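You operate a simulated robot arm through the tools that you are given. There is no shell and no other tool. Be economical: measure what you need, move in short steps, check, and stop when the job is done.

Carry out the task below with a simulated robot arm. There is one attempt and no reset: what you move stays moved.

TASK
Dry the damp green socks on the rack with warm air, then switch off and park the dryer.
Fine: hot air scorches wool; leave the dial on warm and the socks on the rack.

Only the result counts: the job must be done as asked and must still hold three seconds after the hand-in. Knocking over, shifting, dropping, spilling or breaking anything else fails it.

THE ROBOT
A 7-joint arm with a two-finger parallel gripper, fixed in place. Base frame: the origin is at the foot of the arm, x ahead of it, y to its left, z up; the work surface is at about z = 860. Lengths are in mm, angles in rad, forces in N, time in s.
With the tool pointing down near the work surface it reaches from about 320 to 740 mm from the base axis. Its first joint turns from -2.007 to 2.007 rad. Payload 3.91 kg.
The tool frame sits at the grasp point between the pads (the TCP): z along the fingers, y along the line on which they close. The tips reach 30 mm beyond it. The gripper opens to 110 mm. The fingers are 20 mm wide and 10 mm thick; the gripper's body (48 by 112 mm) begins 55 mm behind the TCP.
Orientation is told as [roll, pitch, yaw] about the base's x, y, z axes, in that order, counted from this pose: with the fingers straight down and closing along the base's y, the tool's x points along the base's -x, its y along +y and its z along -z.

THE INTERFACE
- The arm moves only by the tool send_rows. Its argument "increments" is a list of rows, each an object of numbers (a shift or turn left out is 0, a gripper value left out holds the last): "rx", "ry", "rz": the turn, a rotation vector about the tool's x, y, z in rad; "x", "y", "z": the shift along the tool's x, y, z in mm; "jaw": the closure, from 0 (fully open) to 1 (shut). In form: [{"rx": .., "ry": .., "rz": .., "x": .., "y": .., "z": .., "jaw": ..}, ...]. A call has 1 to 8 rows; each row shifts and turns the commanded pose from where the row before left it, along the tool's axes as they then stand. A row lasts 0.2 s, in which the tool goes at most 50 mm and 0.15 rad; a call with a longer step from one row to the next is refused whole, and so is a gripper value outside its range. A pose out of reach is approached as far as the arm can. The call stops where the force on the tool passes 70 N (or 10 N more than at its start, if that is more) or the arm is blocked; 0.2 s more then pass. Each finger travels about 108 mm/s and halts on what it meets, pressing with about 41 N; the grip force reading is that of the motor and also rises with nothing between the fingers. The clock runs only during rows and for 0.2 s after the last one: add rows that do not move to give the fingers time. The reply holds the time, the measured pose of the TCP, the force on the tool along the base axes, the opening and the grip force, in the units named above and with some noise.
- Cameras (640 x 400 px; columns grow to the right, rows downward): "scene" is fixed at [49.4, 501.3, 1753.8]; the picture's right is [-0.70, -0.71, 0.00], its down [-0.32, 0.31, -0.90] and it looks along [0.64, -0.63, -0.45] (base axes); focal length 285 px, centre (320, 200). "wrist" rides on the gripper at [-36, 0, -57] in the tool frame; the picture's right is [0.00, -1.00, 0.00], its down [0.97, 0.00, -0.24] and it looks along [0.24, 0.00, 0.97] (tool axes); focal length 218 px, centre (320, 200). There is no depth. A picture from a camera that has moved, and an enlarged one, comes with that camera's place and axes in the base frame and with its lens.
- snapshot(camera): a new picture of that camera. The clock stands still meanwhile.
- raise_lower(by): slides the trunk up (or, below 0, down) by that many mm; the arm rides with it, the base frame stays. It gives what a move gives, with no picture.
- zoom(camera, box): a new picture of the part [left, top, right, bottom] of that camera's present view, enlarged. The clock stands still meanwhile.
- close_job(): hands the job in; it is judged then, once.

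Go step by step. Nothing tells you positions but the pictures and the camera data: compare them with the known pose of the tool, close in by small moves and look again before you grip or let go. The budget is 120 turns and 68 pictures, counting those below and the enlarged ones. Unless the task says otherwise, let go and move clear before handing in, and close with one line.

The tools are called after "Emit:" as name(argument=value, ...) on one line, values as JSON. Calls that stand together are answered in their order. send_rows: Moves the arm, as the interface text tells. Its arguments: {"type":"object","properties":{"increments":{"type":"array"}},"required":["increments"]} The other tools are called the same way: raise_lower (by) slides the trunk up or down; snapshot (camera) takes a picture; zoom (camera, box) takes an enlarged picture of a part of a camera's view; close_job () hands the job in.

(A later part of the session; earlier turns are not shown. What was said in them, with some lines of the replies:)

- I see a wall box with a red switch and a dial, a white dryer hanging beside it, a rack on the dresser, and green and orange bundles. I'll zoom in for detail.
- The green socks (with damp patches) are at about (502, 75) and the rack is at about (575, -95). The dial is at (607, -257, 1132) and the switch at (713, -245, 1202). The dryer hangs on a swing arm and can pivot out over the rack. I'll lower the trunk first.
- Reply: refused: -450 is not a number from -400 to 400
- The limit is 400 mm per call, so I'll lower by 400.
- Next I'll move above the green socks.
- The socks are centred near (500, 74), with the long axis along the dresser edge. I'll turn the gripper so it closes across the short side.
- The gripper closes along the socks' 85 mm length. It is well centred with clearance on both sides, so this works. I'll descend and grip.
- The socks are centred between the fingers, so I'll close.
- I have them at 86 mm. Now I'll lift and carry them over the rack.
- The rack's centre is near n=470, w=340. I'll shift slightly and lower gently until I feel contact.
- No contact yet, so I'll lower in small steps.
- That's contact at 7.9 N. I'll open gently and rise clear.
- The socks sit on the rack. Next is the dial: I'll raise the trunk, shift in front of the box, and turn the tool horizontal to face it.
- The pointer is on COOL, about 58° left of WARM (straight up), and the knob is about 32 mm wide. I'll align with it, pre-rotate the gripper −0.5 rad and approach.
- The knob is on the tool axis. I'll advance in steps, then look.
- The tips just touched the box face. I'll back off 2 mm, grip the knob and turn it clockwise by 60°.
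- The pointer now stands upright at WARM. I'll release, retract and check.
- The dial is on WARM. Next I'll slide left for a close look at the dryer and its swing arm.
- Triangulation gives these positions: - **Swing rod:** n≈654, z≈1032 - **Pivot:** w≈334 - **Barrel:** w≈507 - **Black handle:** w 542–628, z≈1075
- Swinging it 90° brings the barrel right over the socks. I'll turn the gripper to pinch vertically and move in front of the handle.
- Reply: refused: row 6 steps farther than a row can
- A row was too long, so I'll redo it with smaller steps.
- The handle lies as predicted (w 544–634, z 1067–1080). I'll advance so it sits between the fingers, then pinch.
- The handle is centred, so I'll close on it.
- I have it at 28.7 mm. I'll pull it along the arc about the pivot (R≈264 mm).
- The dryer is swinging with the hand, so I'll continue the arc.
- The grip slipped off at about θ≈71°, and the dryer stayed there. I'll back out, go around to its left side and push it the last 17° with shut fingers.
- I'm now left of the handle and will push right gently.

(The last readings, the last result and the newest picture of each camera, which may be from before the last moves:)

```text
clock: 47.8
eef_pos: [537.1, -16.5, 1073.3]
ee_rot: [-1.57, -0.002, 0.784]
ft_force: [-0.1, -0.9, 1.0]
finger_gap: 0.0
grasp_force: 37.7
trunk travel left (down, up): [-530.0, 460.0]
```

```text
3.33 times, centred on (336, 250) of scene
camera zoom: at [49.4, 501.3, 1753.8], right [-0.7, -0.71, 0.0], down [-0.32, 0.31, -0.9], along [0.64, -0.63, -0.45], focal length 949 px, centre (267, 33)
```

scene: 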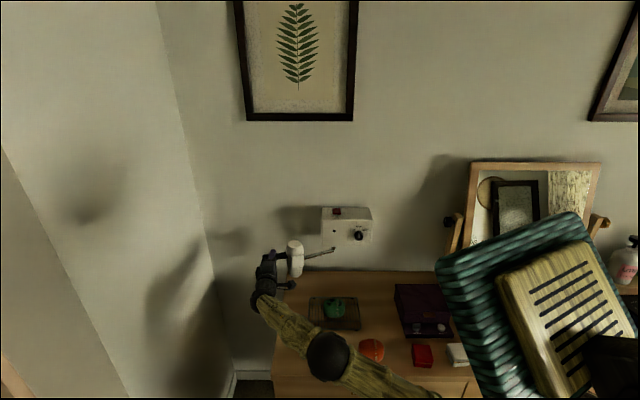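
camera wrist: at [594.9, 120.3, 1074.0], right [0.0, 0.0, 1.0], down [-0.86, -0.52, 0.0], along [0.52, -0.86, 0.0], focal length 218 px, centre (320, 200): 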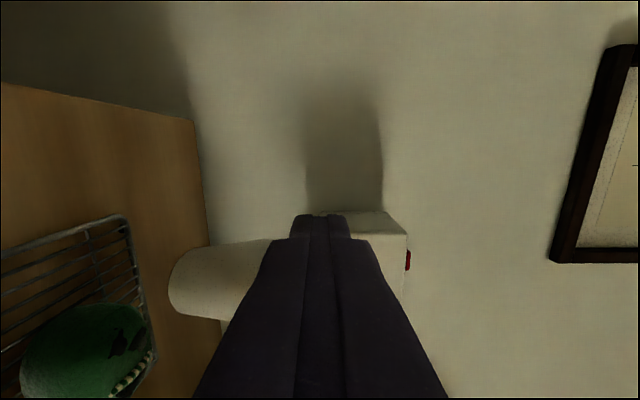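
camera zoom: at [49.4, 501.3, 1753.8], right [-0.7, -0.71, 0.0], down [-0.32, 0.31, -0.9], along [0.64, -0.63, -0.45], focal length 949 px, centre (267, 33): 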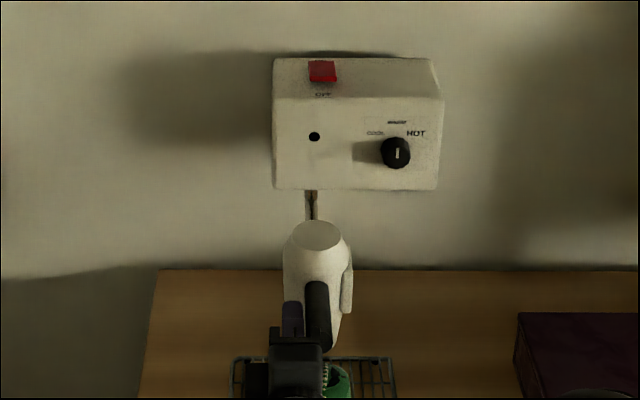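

The dryer is over the socks now. I'll retreat, raise the trunk and tilt the tool down toward the switch on top of the box.

Emit:
send_rows(increments=[{"x": -6}, {"z": -40}, {"z": -40}, {}])

Emit:
raise_lower(by=230)

Emit:
send_rows(increments=[{"rx": -0.15}, {"rx": -0.15}, {"rx": -0.15}, {"rx": -0.15}, {"rx": -0.15}, {"rx": -0.15}, {"rx": -0.15}])

Emit:
snapshot(camera="scene")

Emit:
snapshot(camera="wrist")

```text
clock: 48.8
eef_pos: [485.9, 46.4, 1072.9]
ee_rot: [-1.571, -0.002, 0.787]
ft_force: [0.6, -0.5, 0.9]
finger_gap: 0.0
grasp_force: 37.6
trunk travel left (down, up): [-530.0, 460.0]
```

```text
clock: 51.2
eef_pos: [485.5, 45.6, 1304.0]
ee_rot: [-1.572, -0.002, 0.785]
ft_force: [0.4, 0.0, 0.7]
finger_gap: 0.0
grasp_force: 37.6
trunk travel left (down, up): [-760.0, 230.0]
```

```text
clock: 52.8
eef_pos: [485.2, 46.1, 1303.1]
ee_rot: [-0.519, -0.004, 0.786]
ft_force: [1.5, -0.3, 0.0]
finger_gap: 0.0
grasp_force: 38.2
trunk travel left (down, up): [-760.0, 230.0]
```

```text
25 pictures are left
```

scene: 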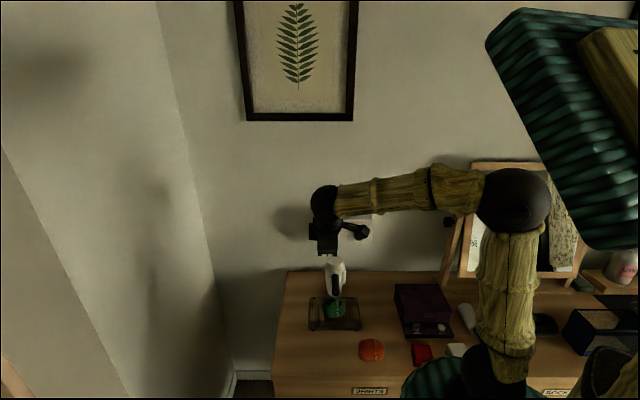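

```text
24 pictures are left
camera wrist: at [490.5, 90.6, 1352.9], right [0.61, -0.61, 0.5], down [-0.77, -0.6, 0.21], along [0.17, -0.51, -0.84], focal length 218 px, centre (320, 200)
```

wrist: 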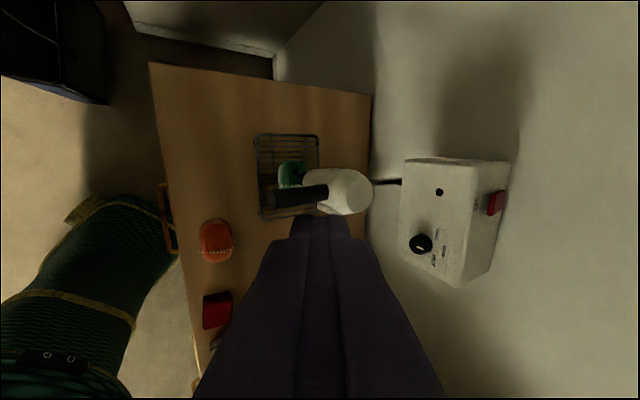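

Next I'll move forward toward the space above the switch.

Emit:
send_rows(increments=[{"z": 20, "y": -34.7, "x": 7}, {"z": 20, "y": -34.7, "x": 7}, {"z": 20, "y": -34.7, "x": 7}, {"z": 20, "y": -34.7, "x": 7}, {"z": 20, "y": -34.7, "x": 7}, {"z": 20, "y": -34.7, "x": 7}, {"z": 20, "y": -34.7, "x": 7}, {}])

Emit:
snapshot(camera="wrist")

Emit:
zoom(camera="scene", box=[272, 150, 400, 230])

```text
clock: 54.6
eef_pos: [647.0, -184.1, 1304.9]
ee_rot: [-0.523, -0.004, 0.791]
ft_force: [0.3, 0.0, 1.0]
finger_gap: 0.0
grasp_force: 37.7
trunk travel left (down, up): [-760.0, 230.0]
```

```text
23 pictures are left
camera wrist: at [652.6, -138.0, 1353.3], right [0.61, -0.61, 0.5], down [-0.77, -0.61, 0.21], along [0.18, -0.51, -0.84], focal length 218 px, centre (320, 200)
```

wrist: 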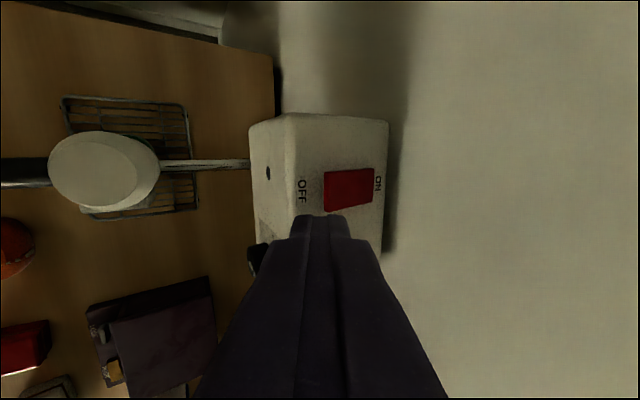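

```text
5.00 times, centred on (336, 190) of scene
camera zoom: at [49.4, 501.3, 1753.8], right [-0.7, -0.71, 0.0], down [-0.32, 0.31, -0.9], along [0.64, -0.63, -0.45], focal length 1424 px, centre (240, 250)
```

zoom: 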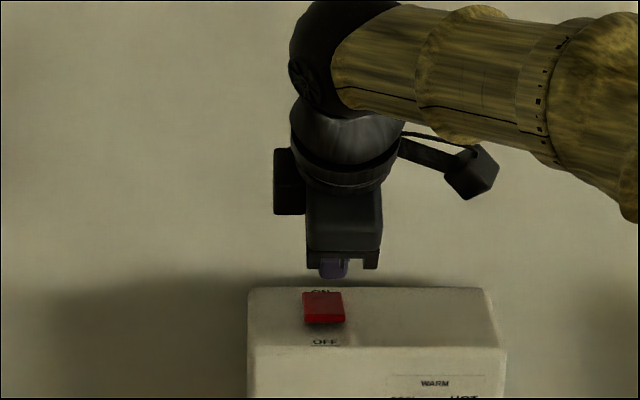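

The rocker spans n 652–702 with ON at the back (n≈693) and w≈327. I'll move above the ON end and come down close.

Emit:
send_rows(increments=[{"z": 16.4, "y": -28.3}, {"z": 16.4, "y": -28.3}, {"z": 16.2, "y": -28}, {"z": 26, "y": 15}, {"z": 22, "y": 12.7}, {}])

Emit:
snapshot(camera="wrist")

```text
clock: 56.0
eef_pos: [717.7, -255.9, 1245.7]
ee_rot: [-0.521, 0.0, 0.787]
ft_force: [1.1, -0.4, 0.8]
finger_gap: 0.1
grasp_force: 37.6
trunk travel left (down, up): [-760.0, 230.0]
```

```text
21 pictures are left
camera wrist: at [723.8, -212.2, 1295.0], right [0.61, -0.61, 0.5], down [-0.77, -0.6, 0.21], along [0.17, -0.51, -0.84], focal length 218 px, centre (320, 200)
```

wrist: 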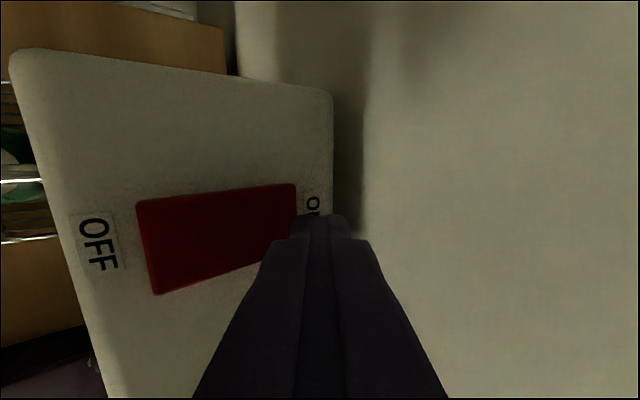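

Aligned over the ON end. I'll press down carefully.

Emit:
send_rows(increments=[{"z": 3.5, "y": 5}, {"z": 4.3, "y": 2.5}, {"z": 3.5, "y": 2}, {}])

```text
clock: 57.0
eef_pos: [714.7, -255.1, 1238.7]
ee_rot: [-0.533, -0.007, 0.787]
ft_force: [11.0, -1.6, 33.4]
finger_gap: 0.2
grasp_force: 37.7
trunk travel left (down, up): [-760.0, 230.0]
```

Emit:
send_rows(increments=[{"z": 2, "y": 1.2}, {}])

Emit:
zoom(camera="scene", box=[272, 180, 400, 260])

```text
clock: 57.6
eef_pos: [715.0, -254.4, 1238.7]
ee_rot: [-0.54, -0.011, 0.786]
ft_force: [12.2, -2.8, 39.9]
finger_gap: 0.0
grasp_force: 37.6
trunk travel left (down, up): [-760.0, 230.0]
```

```text
5.00 times, centred on (336, 220) of scene
camera zoom: at [49.4, 501.3, 1753.8], right [-0.7, -0.71, 0.0], down [-0.32, 0.31, -0.9], along [0.64, -0.63, -0.45], focal length 1424 px, centre (240, 100)
```

zoom: 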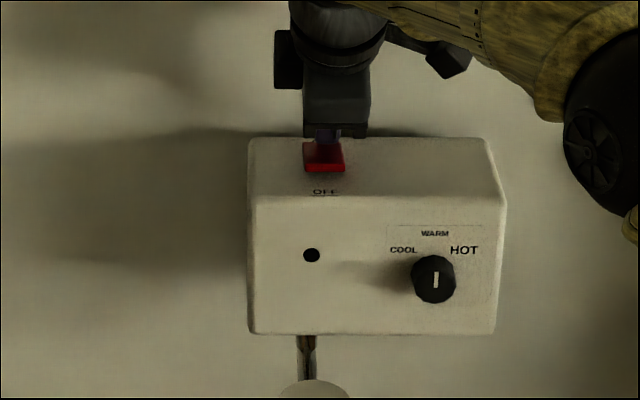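

The rocker's front end is now raised, so it looks switched on. I'll lift off and check the socks.

Emit:
send_rows(increments=[{"z": -20, "y": -12}, {"z": -25, "y": -15}, {}])

Emit:
zoom(camera="scene", box=[256, 190, 416, 340])

```text
clock: 58.4
eef_pos: [715.1, -255.2, 1282.8]
ee_rot: [-0.519, -0.001, 0.786]
ft_force: [-0.3, 0.9, 0.6]
finger_gap: 0.0
grasp_force: 37.3
trunk travel left (down, up): [-760.0, 230.0]
```

```text
2.67 times, centred on (336, 265) of scene
camera zoom: at [49.4, 501.3, 1753.8], right [-0.7, -0.71, 0.0], down [-0.32, 0.31, -0.9], along [0.64, -0.63, -0.45], focal length 759 px, centre (277, 27)
```

zoom: 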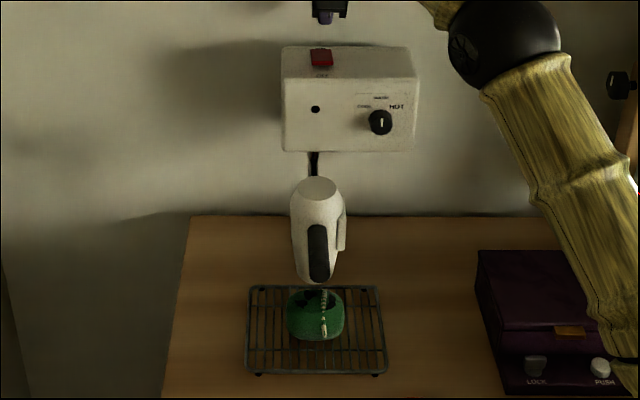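

Emit:
zoom(camera="scene", box=[304, 195, 384, 245])

Emit:
snapshot(camera="wrist")

```text
8.00 times, centred on (344, 220) of scene
camera zoom: at [49.4, 501.3, 1753.8], right [-0.7, -0.71, 0.0], down [-0.32, 0.31, -0.9], along [0.64, -0.63, -0.45], focal length 2278 px, centre (128, 40)
```

zoom: 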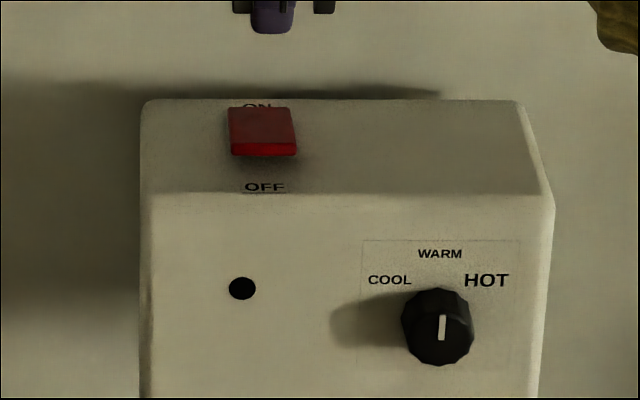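

```text
17 pictures are left
camera wrist: at [721.1, -210.7, 1330.8], right [0.61, -0.61, 0.5], down [-0.77, -0.6, 0.21], along [0.17, -0.51, -0.84], focal length 218 px, centre (320, 200)
```

wrist: 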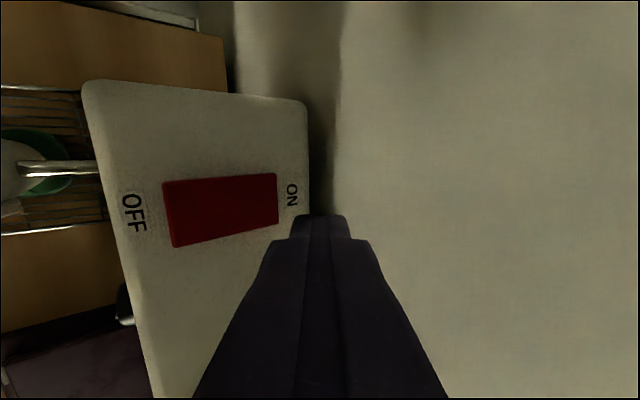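

The rocker sprang back to its earlier tilt, so it needs a harder press nearer the ON end. I'll shift slightly back and press again.

Emit:
send_rows(increments=[{"z": 2, "y": -3.5}, {"z": 22, "y": 12.7}, {"z": 13, "y": 7.5}, {"z": 4, "y": 2.3}, {"z": 4, "y": 2.3}, {"z": 4, "y": 2.3}, {"z": 4, "y": 2.3}])

```text
clock: 60.0
eef_pos: [720.1, -257.4, 1238.0]
ee_rot: [-0.548, -0.015, 0.789]
ft_force: [14.3, -6.5, 53.3]
finger_gap: 0.0
grasp_force: 37.7
trunk travel left (down, up): [-760.0, 230.0]
```

The switch hits a hard stop here, so the ON end may already be down. I'll lift off and check whether the socks are drying.

Emit:
send_rows(increments=[{"z": -20, "y": -12}, {"z": -25, "y": -15}, {}])

Emit:
zoom(camera="scene", box=[296, 195, 384, 325])

```text
clock: 60.8
eef_pos: [721.2, -258.0, 1273.3]
ee_rot: [-0.518, -0.002, 0.786]
ft_force: [0.8, -0.1, 0.7]
finger_gap: 0.0
grasp_force: 37.3
trunk travel left (down, up): [-760.0, 230.0]
```

```text
3.08 times, centred on (340, 260) of scene
camera zoom: at [49.4, 501.3, 1753.8], right [-0.7, -0.71, 0.0], down [-0.32, 0.31, -0.9], along [0.64, -0.63, -0.45], focal length 876 px, centre (258, 15)
```

zoom: 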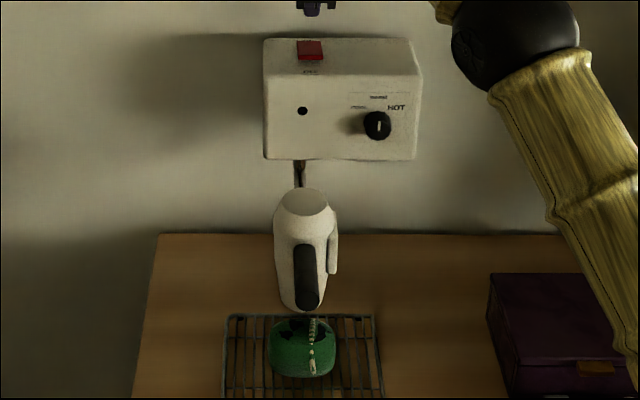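

The lamp is dark and the socks are still damp. The rocker geometry suggests the front (OFF) end is the raised one, so I'll press the front end and see what changes.

Emit:
send_rows(increments=[{"z": -19, "y": 33}, {"z": 18, "y": 10.5}, {"z": 5, "y": 3}, {"z": 5, "y": 3}, {"z": 4, "y": 2.3}, {"z": 3, "y": 1.7}])

```text
clock: 62.2
eef_pos: [693.2, -229.7, 1240.9]
ee_rot: [-0.531, -0.007, 0.788]
ft_force: [5.7, 0.4, 22.2]
finger_gap: 0.0
grasp_force: 37.6
trunk travel left (down, up): [-760.0, 230.0]
```

Emit:
send_rows(increments=[{"z": 4, "y": 2.3}, {"z": 4, "y": 2.3}, {}])

Emit:
zoom(camera="scene", box=[304, 195, 384, 245])

```text
clock: 63.0
eef_pos: [692.1, -229.6, 1240.5]
ee_rot: [-0.547, -0.014, 0.789]
ft_force: [8.9, -0.9, 53.4]
finger_gap: 0.0
grasp_force: 37.8
trunk travel left (down, up): [-760.0, 230.0]
```

```text
8.00 times, centred on (344, 220) of scene
camera zoom: at [49.4, 501.3, 1753.8], right [-0.7, -0.71, 0.0], down [-0.32, 0.31, -0.9], along [0.64, -0.63, -0.45], focal length 2278 px, centre (128, 40)
```

zoom: 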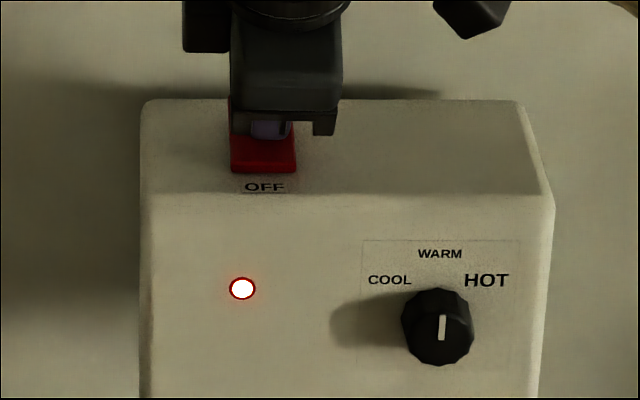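

The lamp lit up, so pressing the front end turned it on. I'll lift clear and let it blow.

Emit:
send_rows(increments=[{"z": -20, "y": -12}, {"z": -25, "y": -15}, {}, {}, {}, {}, {}, {}])

Emit:
zoom(camera="scene", box=[296, 195, 384, 325])

```text
clock: 64.8
eef_pos: [693.8, -231.1, 1278.5]
ee_rot: [-0.52, -0.002, 0.785]
ft_force: [-0.1, 0.0, 0.2]
finger_gap: 0.1
grasp_force: 37.8
trunk travel left (down, up): [-760.0, 230.0]
```

```text
3.08 times, centred on (340, 260) of scene
camera zoom: at [49.4, 501.3, 1753.8], right [-0.7, -0.71, 0.0], down [-0.32, 0.31, -0.9], along [0.64, -0.63, -0.45], focal length 876 px, centre (258, 15)
```

zoom: 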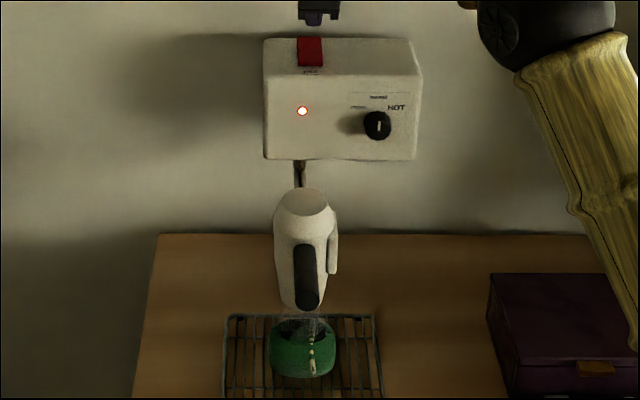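

Air is blowing onto the socks. I'll wait and check.

Emit:
send_rows(increments=[{}, {}, {}, {}, {}, {}, {}, {}])

Emit:
send_rows(increments=[{}, {}, {}, {}, {}, {}, {}, {}])

Emit:
send_rows(increments=[{}, {}, {}, {}, {}, {}, {}, {}])

Emit:
zoom(camera="scene", box=[304, 275, 368, 325])

```text
clock: 66.6
eef_pos: [694.2, -232.5, 1278.0]
ee_rot: [-0.521, -0.001, 0.786]
ft_force: [0.6, -0.6, -0.4]
finger_gap: 0.0
grasp_force: 38.5
trunk travel left (down, up): [-760.0, 230.0]
```

```text
clock: 68.4
eef_pos: [694.2, -230.3, 1278.2]
ee_rot: [-0.519, -0.002, 0.787]
ft_force: [0.1, 0.6, 0.7]
finger_gap: 0.3
grasp_force: 37.9
trunk travel left (down, up): [-760.0, 230.0]
```

```text
clock: 70.2
eef_pos: [695.0, -232.3, 1278.2]
ee_rot: [-0.52, -0.001, 0.785]
ft_force: [-0.3, 0.3, 0.5]
finger_gap: 0.0
grasp_force: 37.6
trunk travel left (down, up): [-760.0, 230.0]
```

```text
8.00 times, centred on (336, 300) of scene
camera zoom: at [49.4, 501.3, 1753.8], right [-0.7, -0.71, 0.0], down [-0.32, 0.31, -0.9], along [0.64, -0.63, -0.45], focal length 2278 px, centre (192, -600)
```

zoom: 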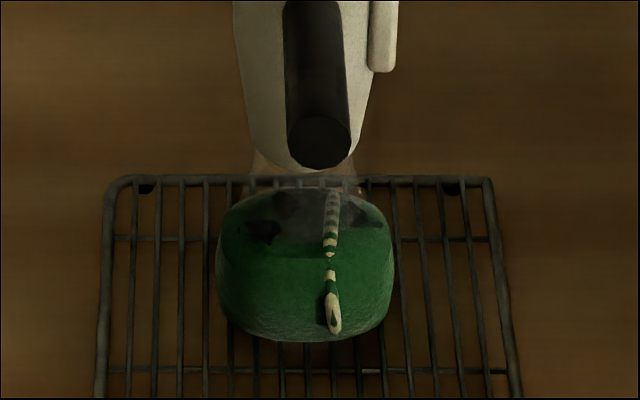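

Steam is visible but the patches remain, so I'll wait longer.

Emit:
send_rows(increments=[{}, {}, {}, {}, {}, {}, {}, {}])

Emit:
send_rows(increments=[{}, {}, {}, {}, {}, {}, {}, {}])

Emit:
send_rows(increments=[{}, {}, {}, {}, {}, {}, {}, {}])

Emit:
send_rows(increments=[{}, {}, {}, {}, {}, {}, {}, {}])

Emit:
zoom(camera="scene", box=[304, 275, 368, 325])

```text
clock: 72.0
eef_pos: [694.5, -230.9, 1279.3]
ee_rot: [-0.519, -0.003, 0.786]
ft_force: [0.5, 0.6, -0.1]
finger_gap: 0.0
grasp_force: 37.9
trunk travel left (down, up): [-760.0, 230.0]
```

```text
clock: 73.8
eef_pos: [694.5, -231.9, 1278.4]
ee_rot: [-0.521, 0.0, 0.785]
ft_force: [0.1, 0.3, 0.6]
finger_gap: 0.1
grasp_force: 37.7
trunk travel left (down, up): [-760.0, 230.0]
```

```text
clock: 75.6
eef_pos: [693.9, -231.8, 1279.0]
ee_rot: [-0.521, 0.0, 0.787]
ft_force: [0.3, 0.3, 0.6]
finger_gap: 0.2
grasp_force: 38.0
trunk travel left (down, up): [-760.0, 230.0]
```

```text
clock: 77.4
eef_pos: [694.6, -232.4, 1278.4]
ee_rot: [-0.522, -0.001, 0.786]
ft_force: [-0.1, -0.2, -0.6]
finger_gap: 0.0
grasp_force: 38.1
trunk travel left (down, up): [-760.0, 230.0]
```

```text
8.00 times, centred on (336, 300) of scene
camera zoom: at [49.4, 501.3, 1753.8], right [-0.7, -0.71, 0.0], down [-0.32, 0.31, -0.9], along [0.64, -0.63, -0.45], focal length 2278 px, centre (192, -600)
```

zoom: 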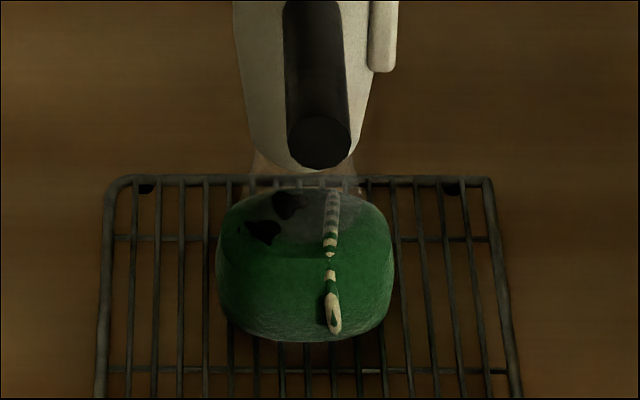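

The right patch is gone, so it is drying. I'll keep waiting.

Emit:
send_rows(increments=[{}, {}, {}, {}, {}, {}, {}, {}])

Emit:
send_rows(increments=[{}, {}, {}, {}, {}, {}, {}, {}])

Emit:
send_rows(increments=[{}, {}, {}, {}, {}, {}, {}, {}])

Emit:
send_rows(increments=[{}, {}, {}, {}, {}, {}, {}, {}])

Emit:
send_rows(increments=[{}, {}, {}, {}, {}, {}, {}, {}])

Emit:
zoom(camera="scene", box=[304, 275, 368, 325])

```text
clock: 79.2
eef_pos: [694.4, -231.9, 1279.2]
ee_rot: [-0.52, -0.002, 0.785]
ft_force: [-0.7, 1.1, 0.5]
finger_gap: 0.0
grasp_force: 38.0
trunk travel left (down, up): [-760.0, 230.0]
```

```text
clock: 81.0
eef_pos: [694.4, -233.1, 1278.7]
ee_rot: [-0.521, -0.002, 0.784]
ft_force: [0.0, -0.1, -0.3]
finger_gap: 0.2
grasp_force: 37.6
trunk travel left (down, up): [-760.0, 230.0]
```

```text
clock: 82.8
eef_pos: [694.3, -231.9, 1279.5]
ee_rot: [-0.522, -0.001, 0.785]
ft_force: [0.3, 0.8, 0.1]
finger_gap: 0.2
grasp_force: 38.2
trunk travel left (down, up): [-760.0, 230.0]
```

```text
clock: 84.6
eef_pos: [694.2, -231.6, 1278.5]
ee_rot: [-0.52, -0.001, 0.785]
ft_force: [0.3, -0.6, 0.7]
finger_gap: 0.0
grasp_force: 37.3
trunk travel left (down, up): [-760.0, 230.0]
```

```text
clock: 86.4
eef_pos: [694.2, -232.4, 1277.9]
ee_rot: [-0.522, -0.002, 0.785]
ft_force: [-0.1, 0.7, -0.2]
finger_gap: 0.0
grasp_force: 37.5
trunk travel left (down, up): [-760.0, 230.0]
```

```text
8.00 times, centred on (336, 300) of scene
camera zoom: at [49.4, 501.3, 1753.8], right [-0.7, -0.71, 0.0], down [-0.32, 0.31, -0.9], along [0.64, -0.63, -0.45], focal length 2278 px, centre (192, -600)
```

zoom: 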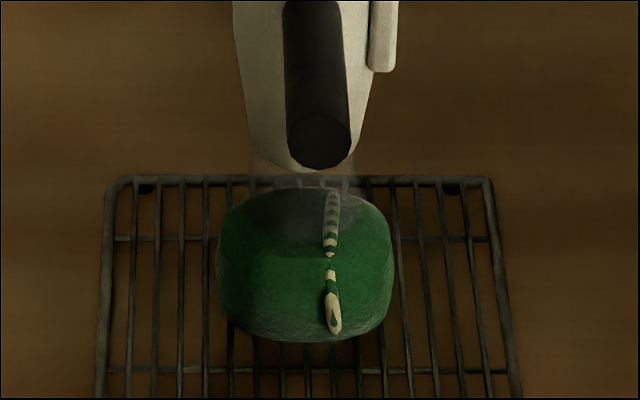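

The visible patches are gone. I'll give it a little longer, then press the rear end to switch off.

Emit:
send_rows(increments=[{}, {}, {}, {}, {}, {}, {}, {}])

Emit:
send_rows(increments=[{}, {}, {}, {"z": 16.5, "y": -28.6}, {"z": 15, "y": 8.5}, {"z": 12, "y": 7}, {}])

Emit:
send_rows(increments=[{"z": 4, "y": 2.3}, {"z": 4, "y": 2.3}, {"z": 4, "y": 2.3}, {"z": 4, "y": 2.3}, {}])

Emit:
zoom(camera="scene", box=[304, 195, 384, 245])

```text
clock: 88.2
eef_pos: [693.2, -231.9, 1278.1]
ee_rot: [-0.52, -0.001, 0.785]
ft_force: [0.3, 1.3, 0.8]
finger_gap: 0.2
grasp_force: 37.2
trunk travel left (down, up): [-760.0, 230.0]
```

```text
clock: 89.8
eef_pos: [718.1, -255.2, 1247.8]
ee_rot: [-0.52, -0.003, 0.785]
ft_force: [-0.3, 1.2, -0.1]
finger_gap: 0.1
grasp_force: 37.6
trunk travel left (down, up): [-760.0, 230.0]
```

```text
clock: 91.0
eef_pos: [716.7, -254.2, 1238.3]
ee_rot: [-0.54, -0.01, 0.789]
ft_force: [13.2, -2.3, 41.7]
finger_gap: 0.0
grasp_force: 37.1
trunk travel left (down, up): [-760.0, 230.0]
```

```text
8.00 times, centred on (344, 220) of scene
camera zoom: at [49.4, 501.3, 1753.8], right [-0.7, -0.71, 0.0], down [-0.32, 0.31, -0.9], along [0.64, -0.63, -0.45], focal length 2278 px, centre (128, 40)
```

zoom: 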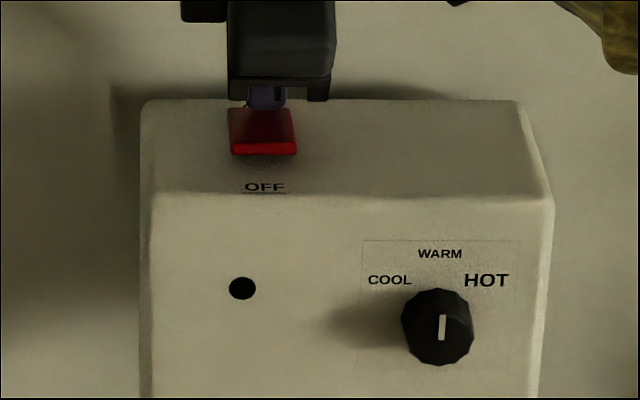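

The light is off and the dial is still on WARM. I'll lift off, back away, level the tool and lower the trunk to push the dryer back to its park position.

Emit:
send_rows(increments=[{"z": -25, "y": -15}, {"z": -25, "y": -15}, {"z": -20, "y": 34.7, "x": 8}, {"z": -20, "y": 34.7, "x": 8}, {"z": -20, "y": 34.7, "x": 8}, {"z": -20, "y": 34.7, "x": 8}, {"z": -20, "y": 34.7, "x": 6}, {"z": -20, "y": 34.7}])

Emit:
send_rows(increments=[{"z": -20, "y": 34.7}, {"z": -20, "y": 34.7}, {"z": -20, "y": 34.7}, {"rx": 0.15}, {"rx": 0.15}, {"rx": 0.15}, {"rx": 0.15}, {"rx": 0.15}])

Emit:
send_rows(increments=[{"rx": 0.15}, {"rx": 0.15}, {}])

Emit:
raise_lower(by=-215)

Emit:
zoom(camera="scene", box=[240, 190, 432, 340])

```text
clock: 92.8
eef_pos: [519.8, -111.6, 1290.1]
ee_rot: [-0.521, -0.002, 0.785]
ft_force: [0.4, -0.4, 0.1]
finger_gap: 0.0
grasp_force: 37.8
trunk travel left (down, up): [-760.0, 230.0]
```

```text
clock: 94.6
eef_pos: [437.7, -28.3, 1288.5]
ee_rot: [-1.273, -0.001, 0.786]
ft_force: [1.0, -0.5, -0.3]
finger_gap: 0.0
grasp_force: 37.3
trunk travel left (down, up): [-760.0, 230.0]
```

```text
clock: 95.4
eef_pos: [435.7, -28.1, 1288.2]
ee_rot: [-1.573, -0.004, 0.786]
ft_force: [1.2, -0.5, 0.2]
finger_gap: 0.0
grasp_force: 37.9
trunk travel left (down, up): [-760.0, 230.0]
```

```text
clock: 97.7
eef_pos: [436.4, -29.0, 1073.6]
ee_rot: [-1.571, -0.002, 0.785]
ft_force: [-0.7, -0.1, 0.0]
finger_gap: 0.0
grasp_force: 37.8
trunk travel left (down, up): [-545.0, 445.0]
```

```text
2.67 times, centred on (336, 265) of scene
camera zoom: at [49.4, 501.3, 1753.8], right [-0.7, -0.71, 0.0], down [-0.32, 0.31, -0.9], along [0.64, -0.63, -0.45], focal length 759 px, centre (277, 27)
```

zoom: 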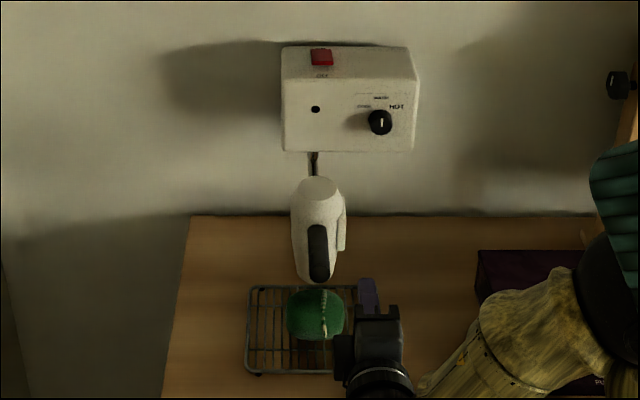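

The socks look dry and everything is clear. I'll move forward beside the handle's right side and push it back along the arc.

Emit:
send_rows(increments=[{"z": 25}, {"x": -25}, {"z": 1, "x": -25}, {"z": 1, "x": -20}, {"z": 4, "x": -23.2}, {"z": 6.1, "x": -22.8}, {"z": 8, "x": -22.3}, {"z": 9.8, "x": -21.3}])

Emit:
zoom(camera="scene", box=[240, 190, 432, 340])

```text
clock: 99.5
eef_pos: [586.7, 47.3, 1074.1]
ee_rot: [-1.571, -0.003, 0.785]
ft_force: [-0.4, -1.0, -0.4]
finger_gap: 0.1
grasp_force: 38.0
trunk travel left (down, up): [-545.0, 445.0]
```

```text
2.67 times, centred on (336, 265) of scene
camera zoom: at [49.4, 501.3, 1753.8], right [-0.7, -0.71, 0.0], down [-0.32, 0.31, -0.9], along [0.64, -0.63, -0.45], focal length 759 px, centre (277, 27)
```

zoom: 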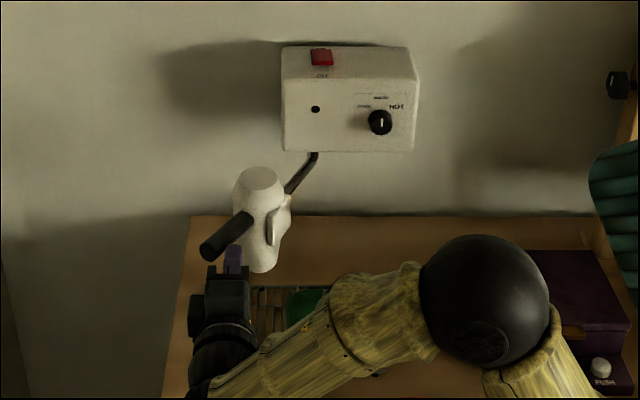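

Emit:
send_rows(increments=[{"z": 12.2, "x": -20.6}, {"z": 14.1, "x": -19}, {"z": 15, "x": -18.2}, {"z": 16.6, "x": -16.6}, {"z": 18, "x": -15.4}, {"z": 19.3, "x": -13.5}, {"z": 20.5, "x": -12}, {"z": 21.3, "x": -10}])

Emit:
send_rows(increments=[{"z": 22, "x": -8}, {"z": 22, "x": -6}, {"z": 15, "x": -3}, {"z": 14, "x": -2}, {}])

Emit:
zoom(camera="scene", box=[240, 190, 400, 290])

```text
clock: 101.3
eef_pos: [774.9, 38.8, 1073.5]
ee_rot: [-1.569, -0.001, 0.786]
ft_force: [0.8, -0.4, -0.5]
finger_gap: 0.0
grasp_force: 37.7
trunk travel left (down, up): [-545.0, 445.0]
```

```text
clock: 102.5
eef_pos: [839.5, 0.8, 1072.5]
ee_rot: [-1.57, -0.001, 0.784]
ft_force: [-0.4, -0.3, -0.2]
finger_gap: 0.0
grasp_force: 37.4
trunk travel left (down, up): [-545.0, 445.0]
```

```text
4.00 times, centred on (320, 240) of scene
camera zoom: at [49.4, 501.3, 1753.8], right [-0.7, -0.71, 0.0], down [-0.32, 0.31, -0.9], along [0.64, -0.63, -0.45], focal length 1139 px, centre (320, 40)
```

zoom: 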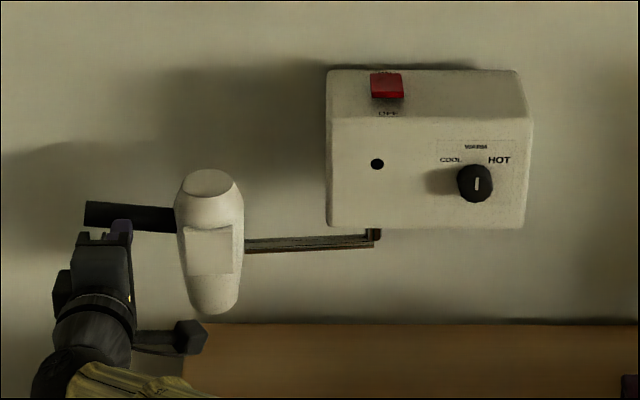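

It is nearly parked, with a few degrees left. I'll push on in small steps and watch the force.

Emit:
send_rows(increments=[{"z": 8, "x": -1}, {"z": 8}, {"z": 4}, {}])

Emit:
send_rows(increments=[{"z": 4}, {"z": 4}, {}])

Emit:
zoom(camera="scene", box=[240, 190, 400, 290])

```text
clock: 103.5
eef_pos: [853.8, -14.0, 1073.9]
ee_rot: [-1.566, -0.001, 0.785]
ft_force: [0.6, 0.1, 0.3]
finger_gap: 0.0
grasp_force: 38.1
trunk travel left (down, up): [-545.0, 445.0]
```

```text
clock: 104.3
eef_pos: [856.2, -15.7, 1073.1]
ee_rot: [-1.571, -0.004, 0.787]
ft_force: [-27.3, 14.0, -9.3]
finger_gap: 0.1
grasp_force: 38.1
trunk travel left (down, up): [-545.0, 445.0]
```

```text
4.00 times, centred on (320, 240) of scene
camera zoom: at [49.4, 501.3, 1753.8], right [-0.7, -0.71, 0.0], down [-0.32, 0.31, -0.9], along [0.64, -0.63, -0.45], focal length 1139 px, centre (320, 40)
```

zoom: 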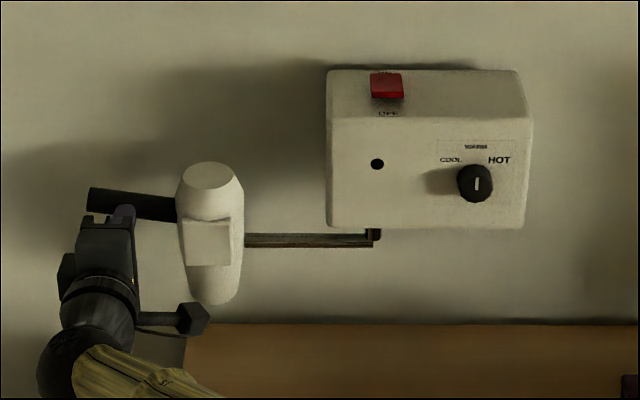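

It has reached its stop (about 30 N) and matches the original parked view. I'll retreat and do a final check.

Emit:
send_rows(increments=[{"z": -10}, {"z": -35}, {"z": -40}, {"z": -40}, {"z": -40}, {"z": -40}, {}])

Emit:
zoom(camera="scene", box=[240, 190, 432, 340])

```text
clock: 105.9
eef_pos: [713.1, 125.2, 1074.0]
ee_rot: [-1.571, -0.002, 0.783]
ft_force: [-0.8, -0.1, 0.0]
finger_gap: 0.0
grasp_force: 37.6
trunk travel left (down, up): [-545.0, 445.0]
```

```text
2.67 times, centred on (336, 265) of scene
camera zoom: at [49.4, 501.3, 1753.8], right [-0.7, -0.71, 0.0], down [-0.32, 0.31, -0.9], along [0.64, -0.63, -0.45], focal length 759 px, centre (277, 27)
```

zoom: 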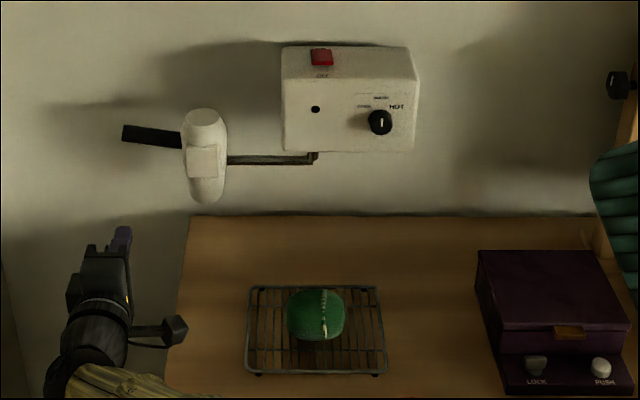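

The socks are dry on the rack, the dial is on WARM, the lamp is off and the dryer is parked. The arm is clear, so I'm handing in.

Emit:
close_job()

```text
The job is handed in.
```

I put the green socks on the rack and dried them with warm air. The dryer is switched off and parked, the dial is on WARM, and the socks are still on the rack.
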